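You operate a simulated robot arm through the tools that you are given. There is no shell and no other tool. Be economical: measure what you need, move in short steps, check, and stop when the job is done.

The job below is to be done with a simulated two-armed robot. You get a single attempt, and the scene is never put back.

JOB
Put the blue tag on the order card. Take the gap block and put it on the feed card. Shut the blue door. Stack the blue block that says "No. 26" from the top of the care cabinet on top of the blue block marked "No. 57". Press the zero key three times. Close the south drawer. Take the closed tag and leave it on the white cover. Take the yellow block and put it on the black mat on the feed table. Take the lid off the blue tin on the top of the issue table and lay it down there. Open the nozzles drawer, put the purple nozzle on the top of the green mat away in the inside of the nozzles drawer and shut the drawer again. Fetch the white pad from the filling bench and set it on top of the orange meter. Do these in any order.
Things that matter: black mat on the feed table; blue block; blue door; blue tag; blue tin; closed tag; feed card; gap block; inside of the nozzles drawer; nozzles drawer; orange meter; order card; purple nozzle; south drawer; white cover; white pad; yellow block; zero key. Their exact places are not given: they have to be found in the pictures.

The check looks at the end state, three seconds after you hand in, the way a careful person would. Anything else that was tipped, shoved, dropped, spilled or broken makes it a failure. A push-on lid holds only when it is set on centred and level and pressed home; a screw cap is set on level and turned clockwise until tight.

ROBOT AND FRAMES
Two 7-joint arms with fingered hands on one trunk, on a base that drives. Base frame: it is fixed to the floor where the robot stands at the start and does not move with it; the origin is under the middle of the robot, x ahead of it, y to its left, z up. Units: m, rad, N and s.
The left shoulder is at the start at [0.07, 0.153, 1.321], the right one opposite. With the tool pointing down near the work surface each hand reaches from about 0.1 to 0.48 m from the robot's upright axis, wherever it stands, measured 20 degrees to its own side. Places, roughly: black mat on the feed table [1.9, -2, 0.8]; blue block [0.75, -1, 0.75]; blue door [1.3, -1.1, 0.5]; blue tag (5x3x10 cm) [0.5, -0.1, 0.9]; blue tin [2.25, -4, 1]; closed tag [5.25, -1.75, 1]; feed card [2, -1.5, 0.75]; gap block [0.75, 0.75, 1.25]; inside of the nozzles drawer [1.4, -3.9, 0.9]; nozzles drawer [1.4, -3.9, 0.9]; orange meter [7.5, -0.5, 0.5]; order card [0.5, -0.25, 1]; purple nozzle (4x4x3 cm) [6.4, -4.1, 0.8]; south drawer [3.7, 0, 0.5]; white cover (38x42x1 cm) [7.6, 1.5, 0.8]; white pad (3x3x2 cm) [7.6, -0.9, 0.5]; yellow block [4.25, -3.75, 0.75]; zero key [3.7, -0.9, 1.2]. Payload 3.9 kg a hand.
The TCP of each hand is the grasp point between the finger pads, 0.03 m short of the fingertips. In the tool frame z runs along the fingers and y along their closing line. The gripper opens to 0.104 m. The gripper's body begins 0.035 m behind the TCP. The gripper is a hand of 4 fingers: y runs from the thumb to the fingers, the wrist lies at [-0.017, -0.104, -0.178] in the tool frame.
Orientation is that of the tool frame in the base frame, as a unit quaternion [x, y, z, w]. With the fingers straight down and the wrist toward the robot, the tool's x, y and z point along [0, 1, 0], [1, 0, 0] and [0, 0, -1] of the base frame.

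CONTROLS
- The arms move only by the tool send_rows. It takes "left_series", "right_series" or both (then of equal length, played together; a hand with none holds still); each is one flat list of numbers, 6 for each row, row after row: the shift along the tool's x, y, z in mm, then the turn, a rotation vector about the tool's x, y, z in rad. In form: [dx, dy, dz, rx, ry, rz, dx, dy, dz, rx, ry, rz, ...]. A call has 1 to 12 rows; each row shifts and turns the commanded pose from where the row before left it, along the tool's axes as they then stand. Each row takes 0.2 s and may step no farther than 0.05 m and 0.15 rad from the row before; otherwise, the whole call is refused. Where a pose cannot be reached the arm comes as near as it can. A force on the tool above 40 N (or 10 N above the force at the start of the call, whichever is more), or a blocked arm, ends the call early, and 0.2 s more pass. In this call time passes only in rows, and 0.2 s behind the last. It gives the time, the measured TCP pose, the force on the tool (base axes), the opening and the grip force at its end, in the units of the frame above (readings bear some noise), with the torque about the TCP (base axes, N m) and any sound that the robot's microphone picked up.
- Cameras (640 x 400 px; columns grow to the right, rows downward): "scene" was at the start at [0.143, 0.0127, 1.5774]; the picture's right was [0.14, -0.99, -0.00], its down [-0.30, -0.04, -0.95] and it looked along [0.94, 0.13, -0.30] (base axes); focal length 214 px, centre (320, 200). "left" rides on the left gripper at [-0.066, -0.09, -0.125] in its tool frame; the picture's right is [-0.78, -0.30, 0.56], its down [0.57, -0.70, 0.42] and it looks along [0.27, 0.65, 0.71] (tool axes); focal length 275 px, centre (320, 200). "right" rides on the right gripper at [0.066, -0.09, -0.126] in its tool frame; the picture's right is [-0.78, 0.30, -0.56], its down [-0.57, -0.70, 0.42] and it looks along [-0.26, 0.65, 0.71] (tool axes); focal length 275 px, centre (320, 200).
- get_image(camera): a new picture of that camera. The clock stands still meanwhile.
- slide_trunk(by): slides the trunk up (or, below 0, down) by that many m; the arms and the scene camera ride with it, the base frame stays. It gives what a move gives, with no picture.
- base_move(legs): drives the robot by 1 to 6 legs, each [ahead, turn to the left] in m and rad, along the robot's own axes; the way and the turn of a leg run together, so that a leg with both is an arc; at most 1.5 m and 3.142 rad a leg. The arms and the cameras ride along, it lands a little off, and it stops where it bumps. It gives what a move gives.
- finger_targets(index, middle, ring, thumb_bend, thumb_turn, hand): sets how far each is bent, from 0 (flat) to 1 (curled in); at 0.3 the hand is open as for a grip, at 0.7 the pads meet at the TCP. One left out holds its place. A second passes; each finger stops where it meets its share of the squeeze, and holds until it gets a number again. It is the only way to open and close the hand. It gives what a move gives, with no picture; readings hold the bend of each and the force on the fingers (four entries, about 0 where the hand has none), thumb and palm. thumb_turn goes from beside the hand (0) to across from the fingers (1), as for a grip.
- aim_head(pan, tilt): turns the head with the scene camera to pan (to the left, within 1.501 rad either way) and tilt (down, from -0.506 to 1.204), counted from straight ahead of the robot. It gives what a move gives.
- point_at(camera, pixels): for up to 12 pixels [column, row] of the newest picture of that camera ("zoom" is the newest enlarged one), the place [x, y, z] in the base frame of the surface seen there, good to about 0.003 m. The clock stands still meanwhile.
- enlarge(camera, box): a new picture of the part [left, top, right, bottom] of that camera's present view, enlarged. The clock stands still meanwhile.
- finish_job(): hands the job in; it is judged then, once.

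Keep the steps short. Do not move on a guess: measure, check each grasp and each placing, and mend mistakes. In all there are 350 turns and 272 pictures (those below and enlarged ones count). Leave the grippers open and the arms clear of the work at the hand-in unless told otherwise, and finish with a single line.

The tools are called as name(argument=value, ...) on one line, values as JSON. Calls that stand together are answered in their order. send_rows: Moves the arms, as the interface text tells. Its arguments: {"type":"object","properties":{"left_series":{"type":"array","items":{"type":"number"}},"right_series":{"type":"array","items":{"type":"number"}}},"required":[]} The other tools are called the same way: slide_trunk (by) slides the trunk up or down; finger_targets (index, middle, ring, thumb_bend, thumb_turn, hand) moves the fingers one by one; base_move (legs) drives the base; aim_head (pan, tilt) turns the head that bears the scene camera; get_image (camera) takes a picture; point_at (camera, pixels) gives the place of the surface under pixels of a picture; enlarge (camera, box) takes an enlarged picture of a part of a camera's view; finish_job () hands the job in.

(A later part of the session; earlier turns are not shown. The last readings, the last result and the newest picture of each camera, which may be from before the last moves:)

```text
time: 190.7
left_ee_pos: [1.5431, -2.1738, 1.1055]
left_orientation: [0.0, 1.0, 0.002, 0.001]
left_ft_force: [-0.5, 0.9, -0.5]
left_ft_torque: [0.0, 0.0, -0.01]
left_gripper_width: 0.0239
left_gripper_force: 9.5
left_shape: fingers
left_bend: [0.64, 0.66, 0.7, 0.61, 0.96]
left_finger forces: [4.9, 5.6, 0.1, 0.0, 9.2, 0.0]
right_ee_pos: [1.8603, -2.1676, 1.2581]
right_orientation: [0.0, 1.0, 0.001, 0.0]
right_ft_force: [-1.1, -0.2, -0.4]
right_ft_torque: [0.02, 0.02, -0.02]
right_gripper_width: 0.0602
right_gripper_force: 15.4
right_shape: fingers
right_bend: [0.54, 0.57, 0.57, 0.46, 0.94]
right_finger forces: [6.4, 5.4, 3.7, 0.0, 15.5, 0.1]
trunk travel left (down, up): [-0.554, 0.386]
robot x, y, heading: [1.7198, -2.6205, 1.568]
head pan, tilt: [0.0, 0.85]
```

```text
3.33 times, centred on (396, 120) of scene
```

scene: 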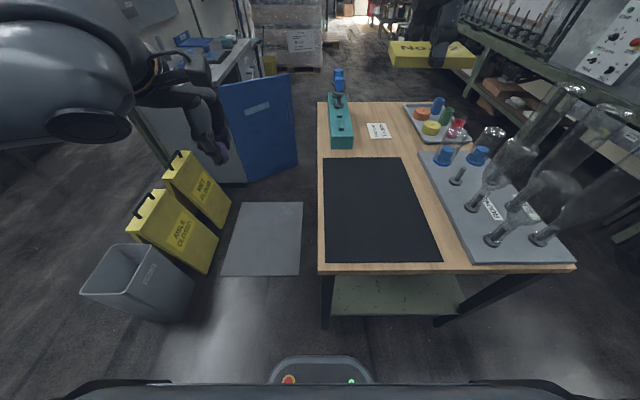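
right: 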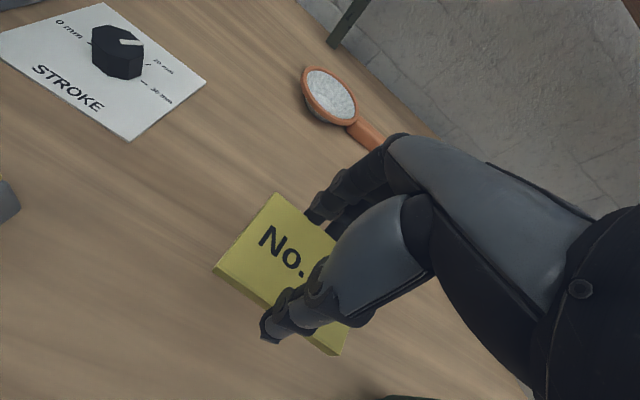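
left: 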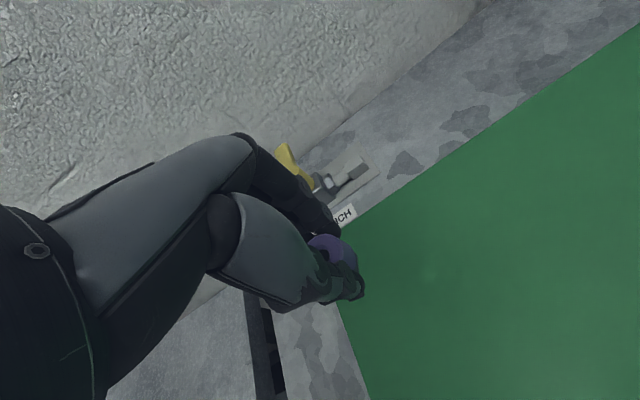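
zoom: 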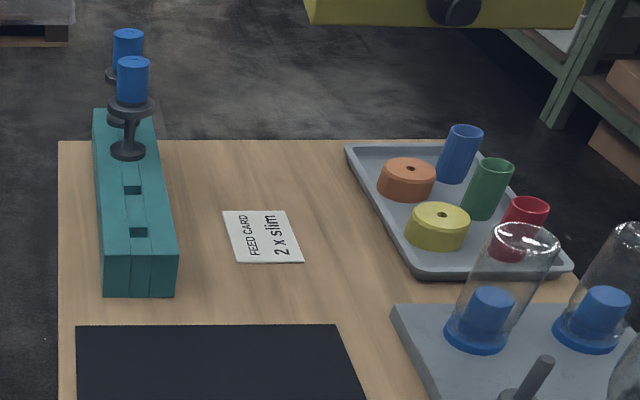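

Mat spans x 1.75–2.04, y -2.24…-1.82, z 0.785; the right hand is already over it. I lower the trunk 0.1 and then the hand straight down.

slide_trunk(by=-0.1)

send_rows(right_series=[0, 0, 45, 0, 0, 0, 0, 5, 45, 0, 0, 0, 0, 5, 45, 0, 0, 0, 0, 0, 45, 0, 0, 0, 0, 0, 45, 0, 0, 0, 0, 0, 45, 0, 0, 0, 0, 0, 40, 0, 0, 0])

get_image(camera="scene")

get_image(camera="right")

```text
time: 192.0
left_ee_pos: [1.5441, -2.1741, 1.0041]
left_orientation: [0.001, 1.0, 0.002, 0.002]
left_ft_force: [-0.2, 0.8, 0.0]
left_ft_torque: [-0.02, -0.03, 0.03]
left_gripper_width: 0.0239
left_gripper_force: 9.8
left_shape: fingers
left_bend: [0.64, 0.66, 0.7, 0.61, 0.96]
left_finger forces: [4.8, 5.6, 0.0, 0.0, 9.2, 0.0]
right_ee_pos: [1.8599, -2.1683, 1.1579]
right_orientation: [-0.001, 1.0, 0.001, 0.0]
right_ft_force: [0.3, -0.2, -0.4]
right_ft_torque: [0.05, -0.05, 0.02]
right_gripper_width: 0.0602
right_gripper_force: 15.7
right_shape: fingers
right_bend: [0.54, 0.57, 0.57, 0.46, 0.94]
right_finger forces: [6.3, 5.5, 3.8, 0.1, 15.5, 0.0]
trunk travel left (down, up): [-0.454, 0.486]
robot x, y, heading: [1.7209, -2.6195, 1.565]
head pan, tilt: [0.0, 0.85]
```

```text
time: 193.6
left_ee_pos: [1.5435, -2.1736, 1.0045]
left_orientation: [0.0, 1.0, 0.001, 0.002]
left_ft_force: [-0.3, -0.4, -1.5]
left_ft_torque: [-0.01, -0.01, 0.0]
left_gripper_width: 0.0239
left_gripper_force: 9.5
left_shape: fingers
left_bend: [0.64, 0.66, 0.7, 0.61, 0.96]
left_finger forces: [4.9, 5.7, 0.0, 0.1, 9.2, 0.0]
right_ee_pos: [1.8611, -2.1547, 0.8483]
right_orientation: [-0.001, 1.0, 0.002, 0.0]
right_ft_force: [-0.2, -1.0, -1.0]
right_ft_torque: [0.01, -0.04, 0.06]
right_gripper_width: 0.06
right_gripper_force: 15.8
right_shape: fingers
right_bend: [0.54, 0.57, 0.58, 0.46, 0.94]
right_finger forces: [6.3, 5.4, 3.7, 0.0, 15.2, 0.0]
trunk travel left (down, up): [-0.454, 0.486]
robot x, y, heading: [1.7213, -2.6153, 1.566]
head pan, tilt: [0.0, 0.85]
```

```text
203 pictures are left
```

scene: 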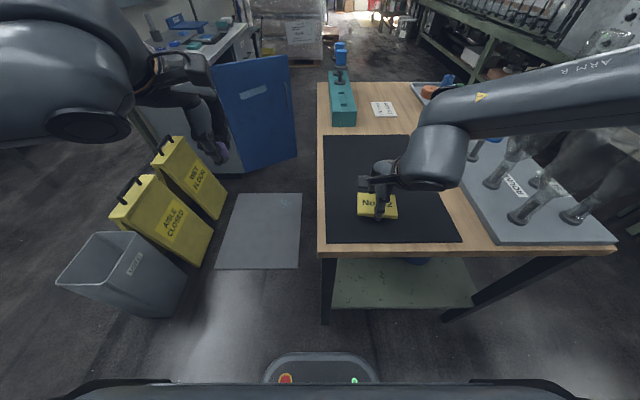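

```text
202 pictures are left
```

right: 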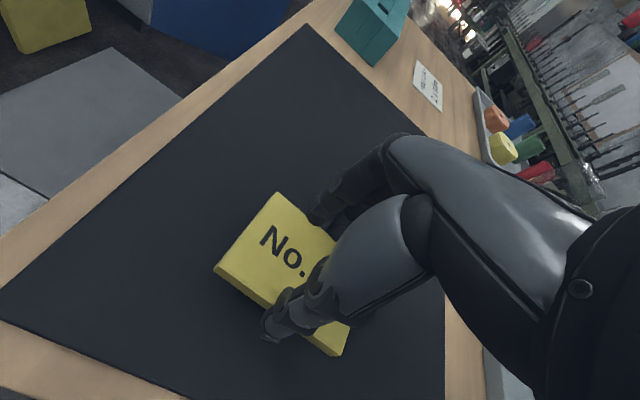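

I check the forearm's clearance to the glass before going on.

point_at(camera="scene", pixels=[[480, 100], [560, 85], [630, 70], [600, 110], [635, 130], [500, 165], [600, 195], [560, 150]])

```text
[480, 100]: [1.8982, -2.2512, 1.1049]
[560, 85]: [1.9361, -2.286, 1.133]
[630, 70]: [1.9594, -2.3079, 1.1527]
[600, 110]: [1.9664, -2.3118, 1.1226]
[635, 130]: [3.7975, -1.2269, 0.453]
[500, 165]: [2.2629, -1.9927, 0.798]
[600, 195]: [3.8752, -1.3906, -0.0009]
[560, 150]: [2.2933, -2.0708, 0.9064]
```

Forearm is well clear. I lower to contact.

send_rows(right_series=[0, 0, 15, 0, 0, 0, 0, 0, 6, 0, 0, 0, 0, 0, 3, 0, 0, 0, 0, 0, 2, 0, 0, 0])

```text
time: 194.6
left_ee_pos: [1.5428, -2.173, 1.0044]
left_orientation: [0.001, 1.0, 0.001, 0.003]
left_ft_force: [0.7, 0.5, 0.3]
left_ft_torque: [0.0, -0.02, 0.05]
left_gripper_width: 0.024
left_gripper_force: 9.6
left_shape: fingers
left_bend: [0.64, 0.66, 0.7, 0.61, 0.96]
left_finger forces: [4.9, 5.6, 0.0, 0.1, 9.2, 0.0]
right_ee_pos: [1.8605, -2.1563, 0.8223]
right_orientation: [0.0, 1.0, 0.001, 0.001]
right_ft_force: [-0.3, 0.4, 0.1]
right_ft_torque: [0.01, -0.02, -0.01]
right_gripper_width: 0.0604
right_gripper_force: 15.4
right_shape: fingers
right_bend: [0.54, 0.57, 0.58, 0.46, 0.94]
right_finger forces: [6.3, 5.5, 3.7, 0.0, 15.2, 0.0]
trunk travel left (down, up): [-0.454, 0.486]
robot x, y, heading: [1.7225, -2.6208, 1.566]
head pan, tilt: [0.0, 0.85]
```

send_rows(right_series=[0, 0, 2, 0, 0, 0, 0, 0, 2, 0, 0, 0])

enlarge(camera="right", box=[180, 170, 380, 370])

```text
time: 195.2
left_ee_pos: [1.5436, -2.1735, 1.0063]
left_orientation: [0.001, 1.0, 0.002, 0.002]
left_ft_force: [0.6, -0.4, -0.5]
left_ft_torque: [-0.03, -0.02, 0.0]
left_gripper_width: 0.0241
left_gripper_force: 10.0
left_shape: fingers
left_bend: [0.64, 0.66, 0.7, 0.61, 0.96]
left_finger forces: [4.9, 5.6, 0.0, 0.0, 9.2, 0.1]
right_ee_pos: [1.8603, -2.1557, 0.8215]
right_orientation: [0.0, 1.0, 0.004, 0.0]
right_ft_force: [2.2, 2.2, 14.4]
right_ft_torque: [0.29, -0.18, 0.01]
right_gripper_width: 0.06
right_gripper_force: 21.8
right_shape: fingers
right_bend: [0.54, 0.56, 0.58, 0.46, 0.94]
right_finger forces: [6.5, 17.8, 3.7, 0.0, 16.3, 0.1]
trunk travel left (down, up): [-0.454, 0.486]
robot x, y, heading: [1.7189, -2.6183, 1.571]
head pan, tilt: [0.0, 0.85]
```

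```text
2.00 times, centred on (280, 270) of right
```

zoom: 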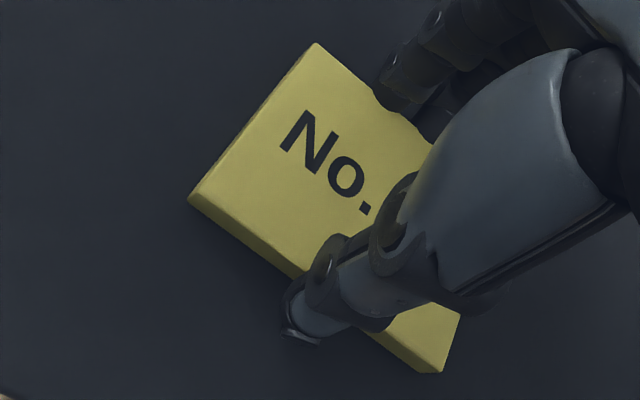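

Contact. I release and rise.

send_rows(right_series=[0, 0, -1, 0, 0, 0])

finger_targets(hand="right", index=0.38, middle=0.38, ring=0.38, thumb_bend=0.34)

send_rows(right_series=[0, 0, -15, 0, 0, 0, 0, 0, -40, 0, 0, 0, 0, 0, -45, 0, 0, 0, 0, 0, -45, 0, 0, 0, 0, 0, -45, 0, 0, 0, 0, 0, -45, 0, 0, 0])

get_image(camera="scene")

```text
time: 195.6
left_ee_pos: [1.5432, -2.1732, 1.0053]
left_orientation: [0.0, 1.0, 0.001, 0.002]
left_ft_force: [0.6, 0.1, -0.2]
left_ft_torque: [0.01, 0.04, -0.04]
left_gripper_width: 0.0239
left_gripper_force: 9.7
left_shape: fingers
left_bend: [0.64, 0.66, 0.7, 0.61, 0.96]
left_finger forces: [4.9, 5.7, 0.0, 0.0, 9.2, 0.0]
right_ee_pos: [1.8608, -2.1558, 0.8199]
right_orientation: [0.0, 1.0, 0.003, 0.0]
right_ft_force: [1.3, 4.5, 15.6]
right_ft_torque: [0.42, -0.16, 0.01]
right_gripper_width: 0.0601
right_gripper_force: 22.3
right_shape: fingers
right_bend: [0.54, 0.56, 0.58, 0.46, 0.94]
right_finger forces: [7.1, 17.7, 4.1, 0.1, 15.5, 0.0]
trunk travel left (down, up): [-0.454, 0.486]
robot x, y, heading: [1.7209, -2.6167, 1.566]
head pan, tilt: [0.0, 0.85]
```

```text
time: 196.6
left_ee_pos: [1.5427, -2.1731, 1.0062]
left_orientation: [0.0, 1.0, 0.002, 0.002]
left_ft_force: [-0.1, -0.5, 0.0]
left_ft_torque: [0.02, -0.02, -0.03]
left_gripper_width: 0.0238
left_gripper_force: 9.7
left_shape: fingers
left_bend: [0.64, 0.66, 0.7, 0.61, 0.96]
left_finger forces: [4.9, 5.6, 0.1, 0.0, 9.2, 0.1]
right_ee_pos: [1.861, -2.1572, 0.8193]
right_orientation: [0.0, 1.0, 0.001, 0.0]
right_ft_force: [0.4, -1.2, 2.1]
right_ft_torque: [0.07, 0.0, -0.01]
right_gripper_width: 0.0892
right_gripper_force: 1.1
right_shape: fingers
right_bend: [0.38, 0.39, 0.38, 0.34, 0.97]
right_finger forces: [0.1, 2.2, 0.0, 0.0, 0.1, 0.1]
trunk travel left (down, up): [-0.454, 0.486]
robot x, y, heading: [1.7201, -2.6229, 1.569]
head pan, tilt: [0.0, 0.85]
```

```text
time: 198.0
left_ee_pos: [1.5435, -2.175, 1.005]
left_orientation: [-0.001, 1.0, 0.002, 0.002]
left_ft_force: [0.2, 0.0, -0.7]
left_ft_torque: [-0.02, -0.01, -0.02]
left_gripper_width: 0.0239
left_gripper_force: 9.9
left_shape: fingers
left_bend: [0.64, 0.66, 0.7, 0.61, 0.96]
left_finger forces: [4.9, 5.6, 0.0, 0.0, 9.4, 0.0]
right_ee_pos: [1.8597, -2.1574, 1.0532]
right_orientation: [0.0, 1.0, 0.001, 0.0]
right_ft_force: [0.1, 1.0, 0.2]
right_ft_torque: [-0.01, -0.01, -0.01]
right_gripper_width: 0.0895
right_gripper_force: 0.0
right_shape: fingers
right_bend: [0.38, 0.38, 0.38, 0.34, 0.97]
right_finger forces: [0.0, 0.0, 0.1, 0.1, 0.1, 0.0]
trunk travel left (down, up): [-0.454, 0.486]
robot x, y, heading: [1.7214, -2.6211, 1.568]
head pan, tilt: [0.0, 0.85]
```

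```text
200 pictures are left
```

scene: 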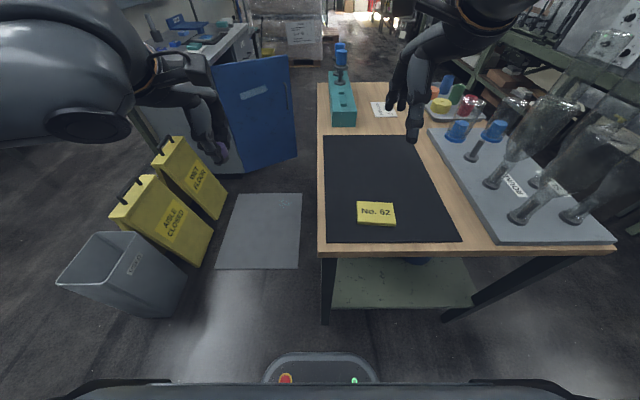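

The yellow block lies on the mat. Now the drawer: I back off, turn left through 180° and look at the store shelf.

base_move(legs=[[-0.25, 0], [0, 3.14]])

aim_head(pan=-0.2, tilt=0.45)

get_image(camera="scene")

```text
time: 207.1
left_ee_pos: [1.8835, -3.3185, 1.0046]
left_orientation: [1.0, -0.016, -0.002, 0.0]
left_ft_force: [0.2, 0.9, -0.2]
left_ft_torque: [-0.02, -0.01, 0.01]
left_gripper_width: 0.0233
left_gripper_force: 9.1
left_shape: fingers
left_bend: [0.64, 0.66, 0.7, 0.62, 0.96]
left_finger forces: [4.8, 5.4, 0.1, 0.0, 8.6, 0.1]
right_ee_pos: [1.5667, -3.3255, 1.0539]
right_orientation: [1.0, -0.016, 0.0, 0.001]
right_ft_force: [0.3, -0.1, -0.3]
right_ft_torque: [0.0, 0.02, 0.04]
right_gripper_width: 0.0893
right_gripper_force: 0.0
right_shape: fingers
right_bend: [0.38, 0.38, 0.38, 0.34, 0.97]
right_finger forces: [0.0, 0.0, 0.1, 0.1, 0.1, 0.0]
trunk travel left (down, up): [-0.454, 0.486]
robot x, y, heading: [1.7176, -2.8687, -1.61]
head pan, tilt: [0.0, 0.85]
```

```text
time: 207.9
left_ee_pos: [1.8848, -3.3189, 1.0056]
left_orientation: [1.0, -0.017, -0.001, 0.001]
left_ft_force: [-1.2, 0.1, -0.2]
left_ft_torque: [0.01, -0.01, 0.0]
left_gripper_width: 0.0234
left_gripper_force: 9.9
left_shape: fingers
left_bend: [0.64, 0.66, 0.7, 0.62, 0.96]
left_finger forces: [4.7, 5.3, 0.0, 0.1, 8.7, 0.0]
right_ee_pos: [1.567, -3.3253, 1.0547]
right_orientation: [1.0, -0.017, 0.0, 0.001]
right_ft_force: [0.1, -0.4, 0.0]
right_ft_torque: [0.0, 0.01, -0.05]
right_gripper_width: 0.0895
right_gripper_force: 0.0
right_shape: fingers
right_bend: [0.38, 0.38, 0.38, 0.34, 0.97]
right_finger forces: [0.0, 0.0, 0.0, 0.0, 0.1, 0.0]
trunk travel left (down, up): [-0.454, 0.486]
robot x, y, heading: [1.7217, -2.8695, -1.608]
head pan, tilt: [-0.201, 0.45]
```

```text
199 pictures are left
```

scene: 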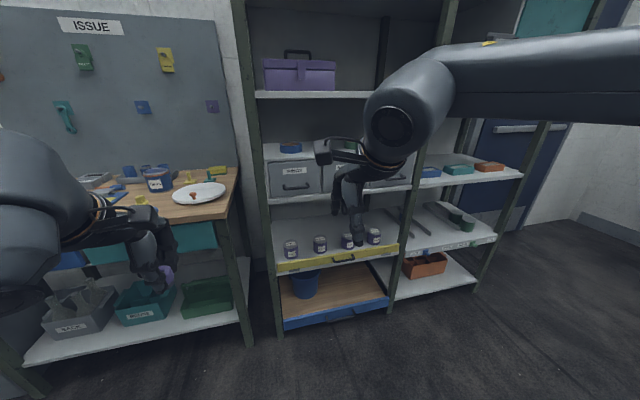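

enlarge(camera="scene", box=[250, 130, 410, 230])

point_at(camera="scene", pixels=[[295, 187], [260, 200], [272, 165], [322, 190], [250, 190], [410, 180], [290, 95], [335, 95], [340, 192], [293, 170]])

```text
4.00 times, centred on (330, 180) of scene
```

zoom: 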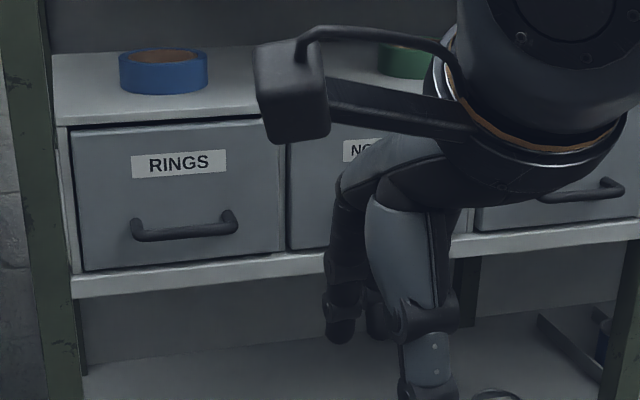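

```text
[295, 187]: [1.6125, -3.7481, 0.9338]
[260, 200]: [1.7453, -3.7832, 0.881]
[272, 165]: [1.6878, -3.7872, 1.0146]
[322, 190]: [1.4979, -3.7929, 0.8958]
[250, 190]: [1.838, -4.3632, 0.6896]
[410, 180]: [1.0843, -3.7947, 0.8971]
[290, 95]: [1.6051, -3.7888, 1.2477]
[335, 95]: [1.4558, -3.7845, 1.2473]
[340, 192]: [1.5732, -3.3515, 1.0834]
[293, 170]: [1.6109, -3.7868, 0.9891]
```

The middle drawer "NO…" is the nozzles drawer (handle at about x 1.40, y -3.748, z 0.934). I draw in the left hand and drive to about (1.54, -3.23).

send_rows(left_series=[0, -45, -10, 0, 0, 0, 0, -45, -10, 0, 0, 0], right_series=[0, -30, -30, 0, 0, 0, 0, -30, -30, 0, 0, 0])

base_move(legs=[[0, -0.42], [0.4, 0], [0, 0.46]])

aim_head(pan=-0.3, tilt=0.7)

get_image(camera="scene")

```text
time: 208.5
left_ee_pos: [1.8741, -3.2517, 1.0466]
left_orientation: [1.0, -0.016, 0.0, 0.002]
left_ft_force: [-0.2, 0.5, 0.8]
left_ft_torque: [-0.01, 0.01, 0.01]
left_gripper_width: 0.0234
left_gripper_force: 9.3
left_shape: fingers
left_bend: [0.64, 0.66, 0.7, 0.62, 0.96]
left_finger forces: [4.8, 5.5, 0.0, 0.1, 8.7, 0.0]
left hand out of reach, approached as far as the arm can: row 1, 2
right_ee_pos: [1.567, -3.2639, 1.1149]
right_orientation: [1.0, -0.017, 0.0, 0.002]
right_ft_force: [-0.6, 0.2, -1.1]
right_ft_torque: [-0.01, 0.01, 0.0]
right_gripper_width: 0.0892
right_gripper_force: 0.0
right_shape: fingers
right_bend: [0.38, 0.38, 0.38, 0.34, 0.97]
right_finger forces: [0.0, 0.0, 0.1, 0.1, 0.1, 0.0]
trunk travel left (down, up): [-0.454, 0.486]
robot x, y, heading: [1.7228, -2.8701, -1.609]
head pan, tilt: [-0.201, 0.45]
```

```text
time: 213.6
left_ee_pos: [1.7095, -3.6083, 1.047]
left_orientation: [1.0, 0.0, -0.002, 0.002]
left_ft_force: [-0.3, 0.5, -0.2]
left_ft_torque: [-0.01, 0.01, 0.0]
left_gripper_width: 0.0232
left_gripper_force: 9.1
left_shape: fingers
left_bend: [0.64, 0.66, 0.7, 0.62, 0.96]
left_finger forces: [4.8, 5.3, 0.0, 0.0, 8.5, 0.0]
right_ee_pos: [1.4053, -3.6301, 1.1127]
right_orientation: [1.0, 0.002, 0.0, 0.001]
right_ft_force: [0.4, 0.7, 0.8]
right_ft_torque: [-0.04, 0.04, 0.01]
right_gripper_width: 0.0894
right_gripper_force: 0.1
right_shape: fingers
right_bend: [0.38, 0.38, 0.38, 0.34, 0.97]
right_finger forces: [0.1, 0.1, 0.0, 0.0, 0.1, 0.0]
trunk travel left (down, up): [-0.454, 0.486]
robot x, y, heading: [1.5448, -3.2268, -1.57]
head pan, tilt: [-0.201, 0.45]
```

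```text
time: 214.4
left_ee_pos: [1.7099, -3.6087, 1.0461]
left_orientation: [1.0, 0.001, -0.001, 0.001]
left_ft_force: [0.0, -0.5, -0.1]
left_ft_torque: [0.04, 0.0, 0.03]
left_gripper_width: 0.0233
left_gripper_force: 9.4
left_shape: fingers
left_bend: [0.64, 0.66, 0.7, 0.62, 0.96]
left_finger forces: [4.8, 5.3, 0.0, 0.0, 8.5, 0.0]
right_ee_pos: [1.4037, -3.6297, 1.1141]
right_orientation: [1.0, 0.002, 0.0, 0.001]
right_ft_force: [0.4, 0.1, 0.3]
right_ft_torque: [0.0, 0.03, -0.03]
right_gripper_width: 0.0893
right_gripper_force: 0.1
right_shape: fingers
right_bend: [0.38, 0.38, 0.38, 0.34, 0.97]
right_finger forces: [0.0, 0.2, 0.1, 0.0, 0.1, 0.0]
trunk travel left (down, up): [-0.454, 0.486]
robot x, y, heading: [1.5401, -3.2311, -1.575]
head pan, tilt: [-0.3, 0.7]
```

```text
197 pictures are left
```

scene: 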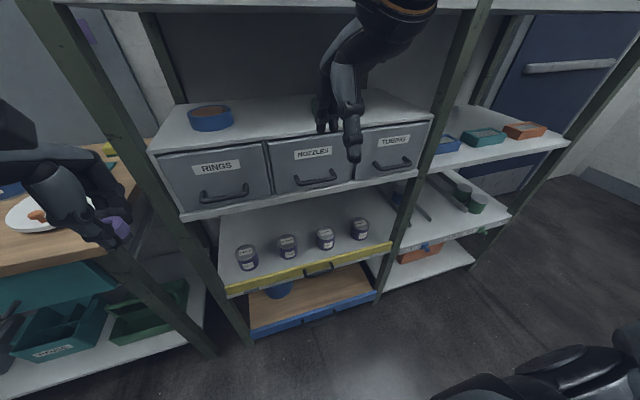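

enlarge(camera="scene", box=[255, 120, 383, 200])

point_at(camera="zoom", pixels=[[305, 300], [205, 320], [400, 270], [300, 270], [105, 340], [485, 270], [60, 120], [450, 90], [215, 295], [390, 255], [300, 320]])

```text
5.00 times, centred on (319, 160) of scene
```

zoom: 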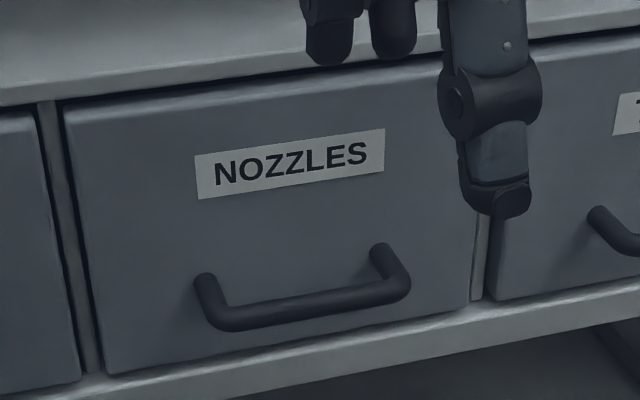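

```text
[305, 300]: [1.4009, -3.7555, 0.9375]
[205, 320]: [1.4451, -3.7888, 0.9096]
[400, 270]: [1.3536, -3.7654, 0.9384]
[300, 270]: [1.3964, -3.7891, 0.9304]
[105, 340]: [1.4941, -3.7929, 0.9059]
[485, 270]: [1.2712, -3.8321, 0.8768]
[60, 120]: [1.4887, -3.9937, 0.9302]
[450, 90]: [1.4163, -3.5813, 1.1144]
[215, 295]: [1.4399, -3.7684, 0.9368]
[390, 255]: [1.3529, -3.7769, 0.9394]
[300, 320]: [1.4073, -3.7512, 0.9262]
```

Bar: x 1.355–1.445, y -3.753, z 0.935; front face at -3.789. I preshape the right hand, pitch it slightly forward and bring it above the handle.

finger_targets(hand="right", index=0.5, middle=0.5, ring=0.5, thumb_bend=0.4)

send_rows(right_series=[0, 0, 0, -0.15, 0, 0, 0, 0, 0, -0.15, 0, 0, 0, 22, 42, 0, 0, 0, 0, 22, 42, 0, 0, 0, 0, 22, 40, 0, 0, 0])

enlarge(camera="scene", box=[235, 100, 395, 200])

get_image(camera="right")

```text
time: 215.4
left_ee_pos: [1.7094, -3.6092, 1.0462]
left_orientation: [1.0, 0.002, -0.002, 0.002]
left_ft_force: [0.2, -0.8, -0.9]
left_ft_torque: [0.02, -0.02, 0.01]
left_gripper_width: 0.0231
left_gripper_force: 9.6
left_shape: fingers
left_bend: [0.64, 0.66, 0.7, 0.62, 0.96]
left_finger forces: [4.6, 5.3, 0.0, 0.0, 8.4, 0.1]
right_ee_pos: [1.4055, -3.6295, 1.1146]
right_orientation: [1.0, 0.002, 0.0, 0.001]
right_ft_force: [-0.5, -0.5, -1.0]
right_ft_torque: [0.02, -0.02, -0.02]
right_gripper_width: 0.0672
right_gripper_force: 0.0
right_shape: fingers
right_bend: [0.5, 0.5, 0.5, 0.4, 0.97]
right_finger forces: [0.0, 0.0, 0.0, 0.0, 0.0, 0.0]
trunk travel left (down, up): [-0.454, 0.486]
robot x, y, heading: [1.5424, -3.2274, -1.57]
head pan, tilt: [-0.3, 0.7]
```

```text
time: 216.6
left_ee_pos: [1.7101, -3.6096, 1.0455]
left_orientation: [1.0, 0.002, -0.002, 0.0]
left_ft_force: [0.1, -0.5, 0.6]
left_ft_torque: [-0.01, 0.01, 0.0]
left_gripper_width: 0.0232
left_gripper_force: 9.3
left_shape: fingers
left_bend: [0.64, 0.66, 0.7, 0.62, 0.96]
left_finger forces: [4.7, 5.2, 0.0, 0.0, 8.6, 0.1]
right_ee_pos: [1.4057, -3.7311, 1.014]
right_orientation: [0.989, 0.002, 0.0, 0.149]
right_ft_force: [0.2, 0.0, -0.1]
right_ft_torque: [0.02, 0.02, -0.02]
right_gripper_width: 0.067
right_gripper_force: 0.1
right_shape: fingers
right_bend: [0.5, 0.5, 0.5, 0.4, 0.97]
right_finger forces: [0.0, 0.0, 0.0, 0.0, 0.1, 0.1]
trunk travel left (down, up): [-0.454, 0.486]
robot x, y, heading: [1.5429, -3.2294, -1.574]
head pan, tilt: [-0.3, 0.7]
```

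```text
4.00 times, centred on (315, 150) of scene
```

zoom: 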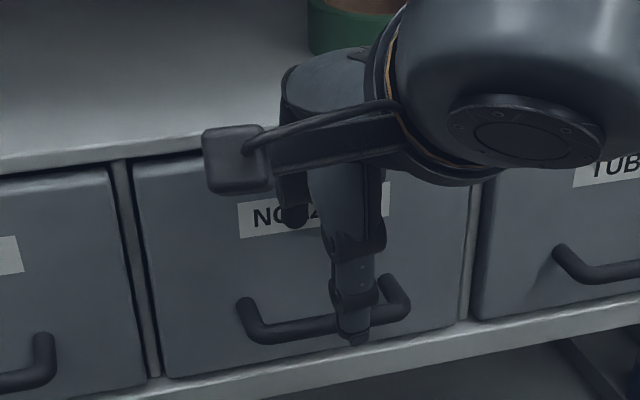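

```text
194 pictures are left
```

right: 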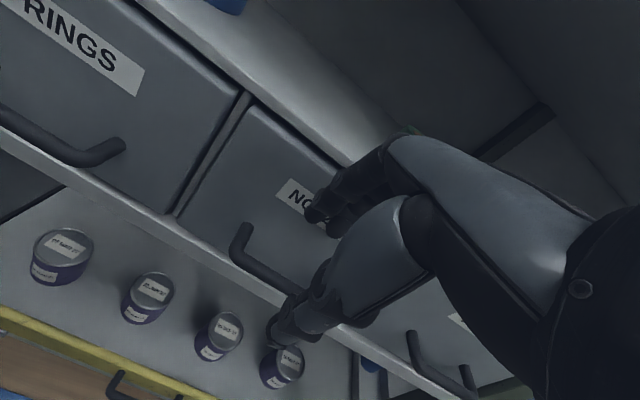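

The fingers look placed between bar and front. I descend in two steps, watching forces.

send_rows(right_series=[0, -12, 38, 0, 0, 0, 0, -9, 28, 0, 0, 0, 0, -3, 10, 0, 0, 0])

get_image(camera="right")

enlarge(camera="scene", box=[255, 120, 383, 200])

```text
time: 217.4
left_ee_pos: [1.7104, -3.607, 1.0462]
left_orientation: [1.0, 0.0, -0.002, 0.002]
left_ft_force: [0.3, 0.2, -0.6]
left_ft_torque: [0.01, 0.0, 0.01]
left_gripper_width: 0.0231
left_gripper_force: 9.2
left_shape: fingers
left_bend: [0.64, 0.66, 0.7, 0.62, 0.96]
left_finger forces: [4.7, 5.1, 0.1, 0.1, 8.5, 0.0]
right_ee_pos: [1.4041, -3.73, 0.936]
right_orientation: [0.989, 0.001, 0.0, 0.151]
right_ft_force: [-0.2, -1.9, 2.7]
right_ft_torque: [-0.1, -0.05, 0.0]
right_gripper_width: 0.0692
right_gripper_force: 1.7
right_shape: fingers
right_bend: [0.48, 0.5, 0.5, 0.4, 0.97]
right_finger forces: [2.7, 0.0, 0.0, 0.0, 0.1, 0.0]
trunk travel left (down, up): [-0.454, 0.486]
robot x, y, heading: [1.5426, -3.229, -1.574]
head pan, tilt: [-0.3, 0.7]
```

```text
193 pictures are left
```

right: 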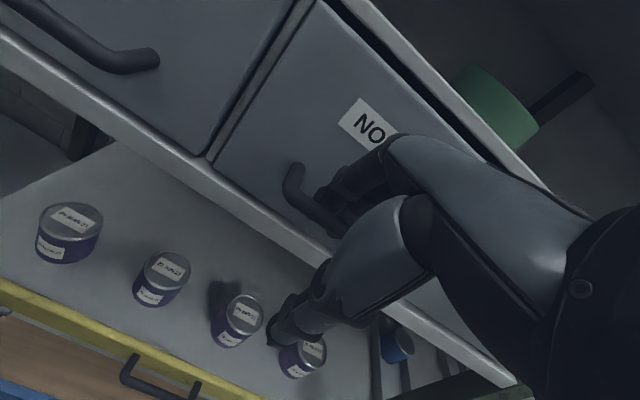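

```text
5.00 times, centred on (319, 160) of scene
```

zoom: 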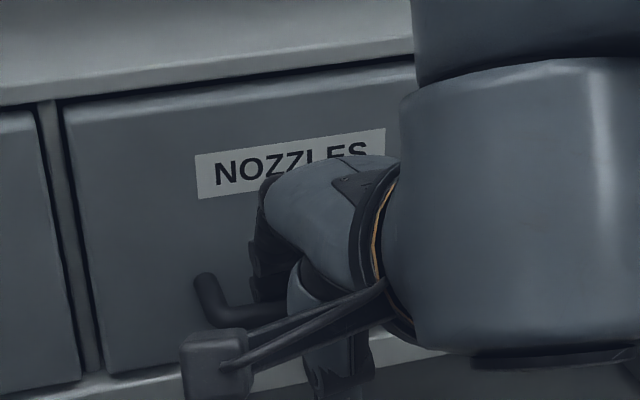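

The fingers are behind the bar. I close the grip.

finger_targets(hand="right", index=0.75, middle=0.75, ring=0.75, thumb_bend=0.75)

get_image(camera="right")

```text
time: 218.4
left_ee_pos: [1.7103, -3.6085, 1.0457]
left_orientation: [1.0, 0.001, -0.002, 0.002]
left_ft_force: [-0.9, 1.0, -0.7]
left_ft_torque: [0.01, 0.03, -0.02]
left_gripper_width: 0.0228
left_gripper_force: 9.3
left_shape: fingers
left_bend: [0.64, 0.66, 0.7, 0.62, 0.96]
left_finger forces: [4.8, 5.2, 0.0, 0.1, 8.6, 0.1]
right_ee_pos: [1.4041, -3.73, 0.9335]
right_orientation: [0.989, 0.002, 0.001, 0.149]
right_ft_force: [2.8, 1.2, -15.2]
right_ft_torque: [-0.38, -0.27, 0.15]
right_gripper_width: 0.0
right_gripper_force: 20.5
right_shape: fingers
right_bend: [0.74, 0.73, 0.73, 0.72, 0.97]
right_finger forces: [1.2, 29.9, 9.8, 0.0, 0.0, 0.0]
trunk travel left (down, up): [-0.454, 0.486]
robot x, y, heading: [1.5402, -3.2283, -1.574]
head pan, tilt: [-0.3, 0.7]
```

```text
191 pictures are left
```

right: 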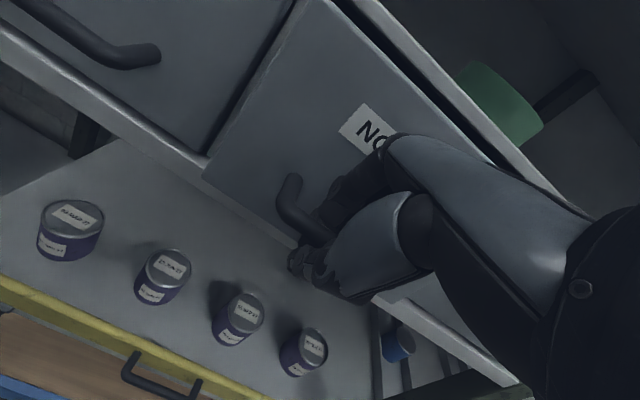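

The fingers hook the bar and the drawer has started to come. I back the base 6 cm.

base_move(legs=[[-0.06, 0]])

get_image(camera="scene")

```text
time: 219.3
left_ee_pos: [1.7094, -3.5495, 1.0458]
left_orientation: [1.0, 0.001, -0.001, 0.001]
left_ft_force: [0.0, 0.9, -0.3]
left_ft_torque: [-0.02, 0.02, -0.01]
left_gripper_width: 0.0231
left_gripper_force: 9.3
left_shape: fingers
left_bend: [0.64, 0.66, 0.7, 0.62, 0.96]
left_finger forces: [4.8, 5.3, 0.0, 0.0, 8.5, 0.1]
right_ee_pos: [1.4047, -3.6701, 0.9348]
right_orientation: [0.989, 0.001, 0.0, 0.148]
right_ft_force: [2.8, 0.0, -24.1]
right_ft_torque: [-0.2, -0.39, 0.15]
right_gripper_width: 0.0
right_gripper_force: 20.4
right_shape: fingers
right_bend: [0.74, 0.73, 0.73, 0.72, 0.97]
right_finger forces: [0.5, 28.5, 11.6, 0.1, 0.0, 0.1]
trunk travel left (down, up): [-0.454, 0.486]
robot x, y, heading: [1.5447, -3.1674, -1.571]
head pan, tilt: [-0.3, 0.7]
```

```text
190 pictures are left
```

scene: 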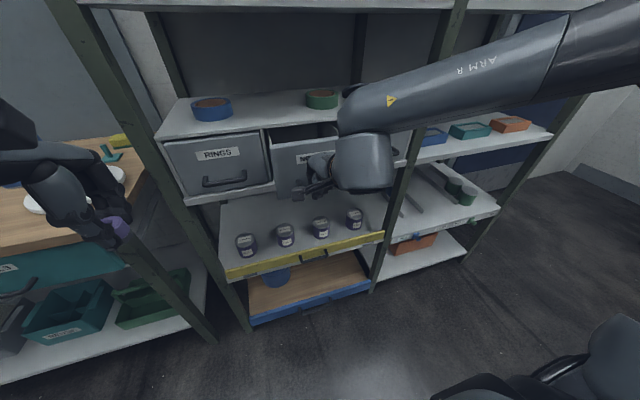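

It opens. Another 0.11 m back.

base_move(legs=[[-0.11, 0]])

get_image(camera="scene")

```text
time: 220.5
left_ee_pos: [1.7096, -3.4381, 1.0465]
left_orientation: [1.0, 0.001, -0.001, 0.001]
left_ft_force: [-0.7, -0.1, -0.4]
left_ft_torque: [0.01, 0.0, 0.02]
left_gripper_width: 0.023
left_gripper_force: 9.3
left_shape: fingers
left_bend: [0.64, 0.66, 0.7, 0.62, 0.96]
left_finger forces: [4.7, 5.4, 0.0, 0.0, 8.4, 0.1]
right_ee_pos: [1.4044, -3.5605, 0.9338]
right_orientation: [0.989, 0.001, 0.001, 0.148]
right_ft_force: [-1.2, -0.7, -18.7]
right_ft_torque: [-0.16, -0.37, 0.08]
right_gripper_width: 0.0
right_gripper_force: 17.4
right_shape: fingers
right_bend: [0.74, 0.73, 0.73, 0.72, 0.97]
right_finger forces: [0.8, 24.6, 9.6, 0.1, 0.0, 0.0]
trunk travel left (down, up): [-0.454, 0.486]
robot x, y, heading: [1.5436, -3.0574, -1.571]
head pan, tilt: [-0.3, 0.7]
```

```text
189 pictures are left
```

scene: 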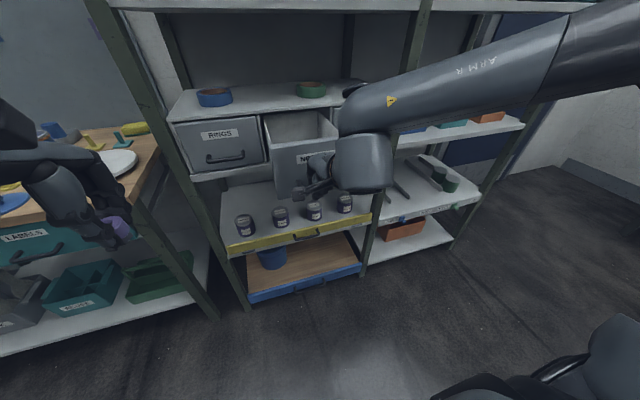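

Open about 0.19 m, enough. I release the bar and raise the right hand straight up.

finger_targets(hand="right", index=0.5, middle=0.5, ring=0.5, thumb_bend=0.4)

send_rows(right_series=[0, 4, -14, 0, 0, 0, 0, 9, -28, 0, 0, 0, 0, 14, -43, 0, 0, 0, 0, 14, -43, 0, 0, 0, 0, 14, -43, 0, 0, 0])

get_image(camera="scene")

```text
time: 221.5
left_ee_pos: [1.7107, -3.4376, 1.0461]
left_orientation: [1.0, 0.001, -0.003, 0.002]
left_ft_force: [1.3, 0.0, -0.4]
left_ft_torque: [0.0, 0.02, -0.01]
left_gripper_width: 0.0229
left_gripper_force: 8.9
left_shape: fingers
left_bend: [0.64, 0.66, 0.7, 0.62, 0.96]
left_finger forces: [4.7, 5.4, 0.0, 0.0, 8.6, 0.0]
right_ee_pos: [1.4062, -3.5581, 0.9344]
right_orientation: [0.989, 0.001, 0.0, 0.149]
right_ft_force: [-0.4, 0.3, 0.3]
right_ft_torque: [0.0, -0.01, 0.03]
right_gripper_width: 0.0659
right_gripper_force: 0.5
right_shape: fingers
right_bend: [0.5, 0.5, 0.5, 0.4, 0.97]
right_finger forces: [0.0, 0.3, 0.1, 0.1, 0.0, 0.0]
trunk travel left (down, up): [-0.454, 0.486]
robot x, y, heading: [1.5433, -3.056, -1.574]
head pan, tilt: [-0.3, 0.7]
```

```text
time: 222.7
left_ee_pos: [1.7108, -3.4379, 1.0457]
left_orientation: [1.0, 0.001, -0.002, 0.001]
left_ft_force: [-1.4, -0.3, -0.3]
left_ft_torque: [0.01, -0.01, 0.02]
left_gripper_width: 0.0229
left_gripper_force: 9.7
left_shape: fingers
left_bend: [0.64, 0.66, 0.7, 0.62, 0.96]
left_finger forces: [4.8, 5.3, 0.0, 0.0, 8.5, 0.0]
right_ee_pos: [1.4053, -3.558, 1.1147]
right_orientation: [0.989, 0.001, -0.001, 0.149]
right_ft_force: [0.2, 0.4, -0.1]
right_ft_torque: [0.01, 0.03, 0.04]
right_gripper_width: 0.0662
right_gripper_force: 0.1
right_shape: fingers
right_bend: [0.5, 0.5, 0.5, 0.4, 0.97]
right_finger forces: [0.1, 0.0, 0.0, 0.0, 0.0, 0.0]
trunk travel left (down, up): [-0.454, 0.486]
robot x, y, heading: [1.5447, -3.0544, -1.571]
head pan, tilt: [-0.3, 0.7]
```

```text
188 pictures are left
```

scene: 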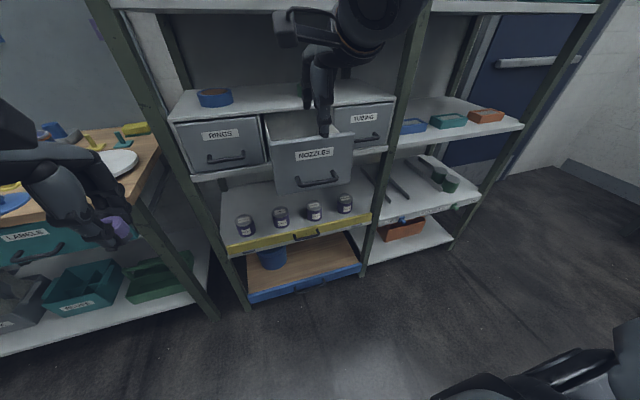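

I retract the right hand, raise the left with the nozzle, and shift the base so the left hand comes over the drawer.

send_rows(right_series=[0, -45, -14, 0, 0, 0, 0, -45, -14, 0, 0, 0, 0, 0, 0, 0.15, 0, 0, 0, 0, 0, 0.15, 0, 0], left_series=[0, 0, -20, 0, 0, 0, 0, 0, -25, 0, 0, 0, 0, 0, -25, 0, 0, 0, 0, 0, -20, 0, 0, 0])

base_move(legs=[[0, -0.94], [0.385, 0], [0, 0.94]])

aim_head(pan=0.1, tilt=0.85)

get_image(camera="scene")

```text
time: 223.7
left_ee_pos: [1.7091, -3.4381, 1.1362]
left_orientation: [1.0, 0.002, -0.001, 0.001]
left_ft_force: [-0.3, 0.4, -1.3]
left_ft_torque: [0.03, 0.02, -0.01]
left_gripper_width: 0.0232
left_gripper_force: 9.5
left_shape: fingers
left_bend: [0.64, 0.66, 0.7, 0.62, 0.96]
left_finger forces: [4.7, 5.3, 0.1, 0.0, 8.5, 0.0]
right_ee_pos: [1.4058, -3.4669, 1.1137]
right_orientation: [1.0, 0.001, 0.0, -0.002]
right_ft_force: [-0.2, 0.6, 0.2]
right_ft_torque: [0.0, 0.03, 0.01]
right_gripper_width: 0.0665
right_gripper_force: 0.1
right_shape: fingers
right_bend: [0.5, 0.5, 0.5, 0.4, 0.97]
right_finger forces: [0.0, 0.0, 0.1, 0.0, 0.0, 0.0]
trunk travel left (down, up): [-0.454, 0.486]
robot x, y, heading: [1.5425, -3.0578, -1.577]
head pan, tilt: [-0.3, 0.7]
```

```text
time: 231.0
left_ee_pos: [1.3992, -3.6606, 1.1369]
left_orientation: [1.0, -0.005, -0.002, 0.001]
left_ft_force: [0.2, -0.1, -0.7]
left_ft_torque: [-0.02, 0.04, 0.02]
left_gripper_width: 0.0228
left_gripper_force: 8.8
left_shape: fingers
left_bend: [0.64, 0.66, 0.7, 0.62, 0.96]
left_finger forces: [4.7, 5.2, 0.0, 0.1, 8.1, 0.0]
right_ee_pos: [1.093, -3.6836, 1.1142]
right_orientation: [1.0, -0.004, 0.0, -0.001]
right_ft_force: [-0.3, -0.7, -0.1]
right_ft_torque: [0.01, 0.01, 0.0]
right_gripper_width: 0.0664
right_gripper_force: 0.1
right_shape: fingers
right_bend: [0.5, 0.5, 0.5, 0.4, 0.97]
right_finger forces: [0.1, 0.0, 0.0, 0.0, 0.0, 0.1]
trunk travel left (down, up): [-0.454, 0.486]
robot x, y, heading: [1.2358, -3.2789, -1.586]
head pan, tilt: [-0.3, 0.7]
```

```text
time: 231.8
left_ee_pos: [1.3978, -3.6595, 1.1369]
left_orientation: [1.0, -0.004, -0.001, 0.001]
left_ft_force: [0.1, -0.6, 0.2]
left_ft_torque: [0.0, -0.01, -0.01]
left_gripper_width: 0.0229
left_gripper_force: 9.4
left_shape: fingers
left_bend: [0.64, 0.66, 0.7, 0.62, 0.96]
left_finger forces: [4.6, 5.2, 0.0, 0.1, 8.3, 0.0]
right_ee_pos: [1.0924, -3.6838, 1.1147]
right_orientation: [1.0, -0.004, 0.0, -0.001]
right_ft_force: [0.3, 0.4, -0.5]
right_ft_torque: [-0.01, 0.01, 0.03]
right_gripper_width: 0.0666
right_gripper_force: 0.0
right_shape: fingers
right_bend: [0.5, 0.5, 0.5, 0.4, 0.97]
right_finger forces: [0.0, 0.0, 0.0, 0.1, 0.1, 0.0]
trunk travel left (down, up): [-0.454, 0.486]
robot x, y, heading: [1.2385, -3.2762, -1.587]
head pan, tilt: [0.099, 0.85]
```

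```text
187 pictures are left
```

scene: 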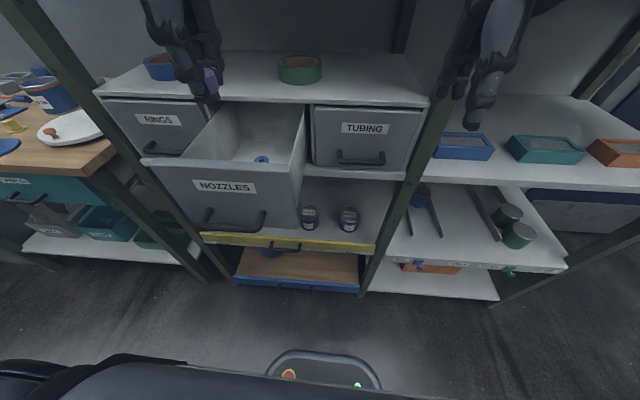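

enlarge(camera="scene", box=[135, 70, 327, 190])

point_at(camera="zoom", pixels=[[425, 295], [80, 300], [535, 305], [390, 270], [480, 250], [300, 260], [330, 180], [545, 200], [60, 340], [420, 180]])

```text
3.33 times, centred on (231, 130) of scene
```

zoom: 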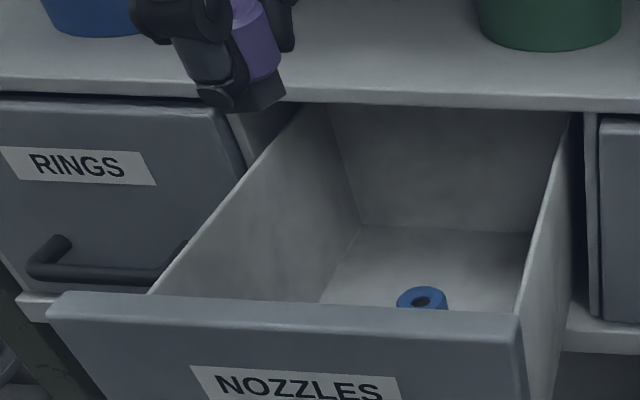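

```text
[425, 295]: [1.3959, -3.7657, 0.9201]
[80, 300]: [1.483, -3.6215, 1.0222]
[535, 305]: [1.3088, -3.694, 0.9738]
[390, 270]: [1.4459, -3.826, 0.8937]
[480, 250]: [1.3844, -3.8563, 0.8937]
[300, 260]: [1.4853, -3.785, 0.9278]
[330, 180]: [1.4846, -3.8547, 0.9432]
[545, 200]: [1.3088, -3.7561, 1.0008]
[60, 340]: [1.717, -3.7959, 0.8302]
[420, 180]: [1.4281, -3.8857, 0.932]
```

Drawer floor is at z 0.894; a blue nozzle lies at (1.396, -3.766). I'll set ours at about (1.42, -3.695).

send_rows(left_series=[20, 37, 0, 0, 0, 0, 0, 0, 45, 0, 0, 0, 0, 0, 45, 0, 0, 0, 0, 0, 40, 0, 0, 0])

get_image(camera="left")

enlarge(camera="scene", box=[135, 70, 327, 190])

```text
time: 232.8
left_ee_pos: [1.4166, -3.6974, 1.0109]
left_orientation: [1.0, -0.007, -0.001, 0.0]
left_ft_force: [1.1, 1.5, -0.6]
left_ft_torque: [-0.02, 0.01, 0.0]
left_gripper_width: 0.023
left_gripper_force: 9.1
left_shape: fingers
left_bend: [0.64, 0.66, 0.7, 0.62, 0.96]
left_finger forces: [4.7, 5.1, 0.0, 0.1, 8.2, 0.1]
left hand out of reach, approached as far as the arm can: row 4
right_ee_pos: [1.093, -3.6837, 1.1148]
right_orientation: [1.0, -0.005, 0.0, 0.0]
right_ft_force: [-0.4, 0.1, -0.7]
right_ft_torque: [0.0, -0.01, -0.01]
right_gripper_width: 0.0665
right_gripper_force: 0.1
right_shape: fingers
right_bend: [0.5, 0.5, 0.5, 0.4, 0.97]
right_finger forces: [0.0, 0.1, 0.0, 0.0, 0.0, 0.0]
trunk travel left (down, up): [-0.454, 0.486]
robot x, y, heading: [1.2363, -3.2736, -1.589]
head pan, tilt: [0.099, 0.85]
```

```text
185 pictures are left
```

left: 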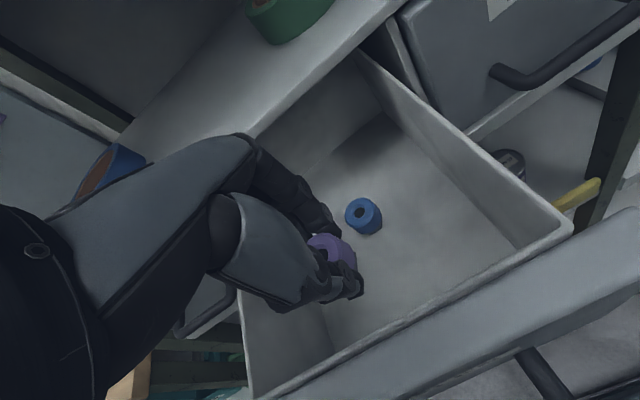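

```text
3.33 times, centred on (231, 130) of scene
```

zoom: 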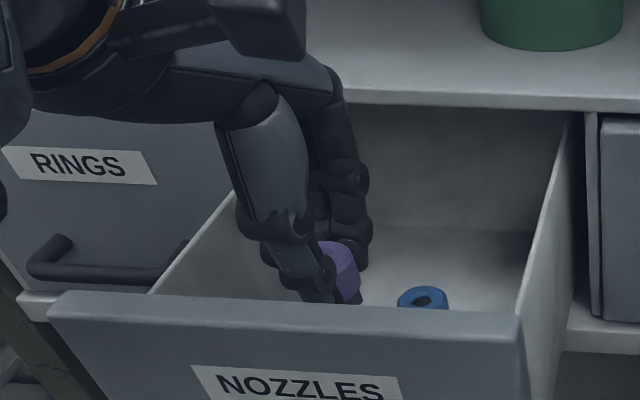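

I continue down.

send_rows(left_series=[-8, 5, 20, 0, 0, 0, 0, 0, 20, 0, 0, 0, 0, 0, 15, 0, 0, 0])

get_image(camera="left")

```text
time: 233.6
left_ee_pos: [1.4079, -3.7154, 0.9679]
left_orientation: [1.0, -0.006, -0.001, 0.001]
left_ft_force: [-0.6, -0.7, 0.4]
left_ft_torque: [-0.02, 0.02, 0.0]
left_gripper_width: 0.0225
left_gripper_force: 9.4
left_shape: fingers
left_bend: [0.64, 0.66, 0.7, 0.62, 0.96]
left_finger forces: [4.6, 5.2, 0.0, 0.0, 8.1, 0.0]
left hand out of reach, approached as far as the arm can: row 1, 2, 3
right_ee_pos: [1.0924, -3.6823, 1.115]
right_orientation: [1.0, -0.004, 0.0, 0.0]
right_ft_force: [0.3, 0.3, 0.1]
right_ft_torque: [-0.02, -0.01, -0.02]
right_gripper_width: 0.0661
right_gripper_force: 0.0
right_shape: fingers
right_bend: [0.5, 0.5, 0.5, 0.4, 0.97]
right_finger forces: [0.0, 0.1, 0.0, 0.0, 0.1, 0.0]
trunk travel left (down, up): [-0.454, 0.486]
robot x, y, heading: [1.2368, -3.2763, -1.585]
head pan, tilt: [0.099, 0.85]
```

```text
183 pictures are left
```

left: 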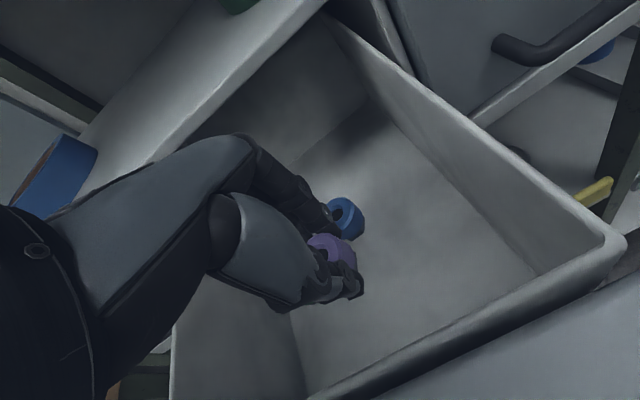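

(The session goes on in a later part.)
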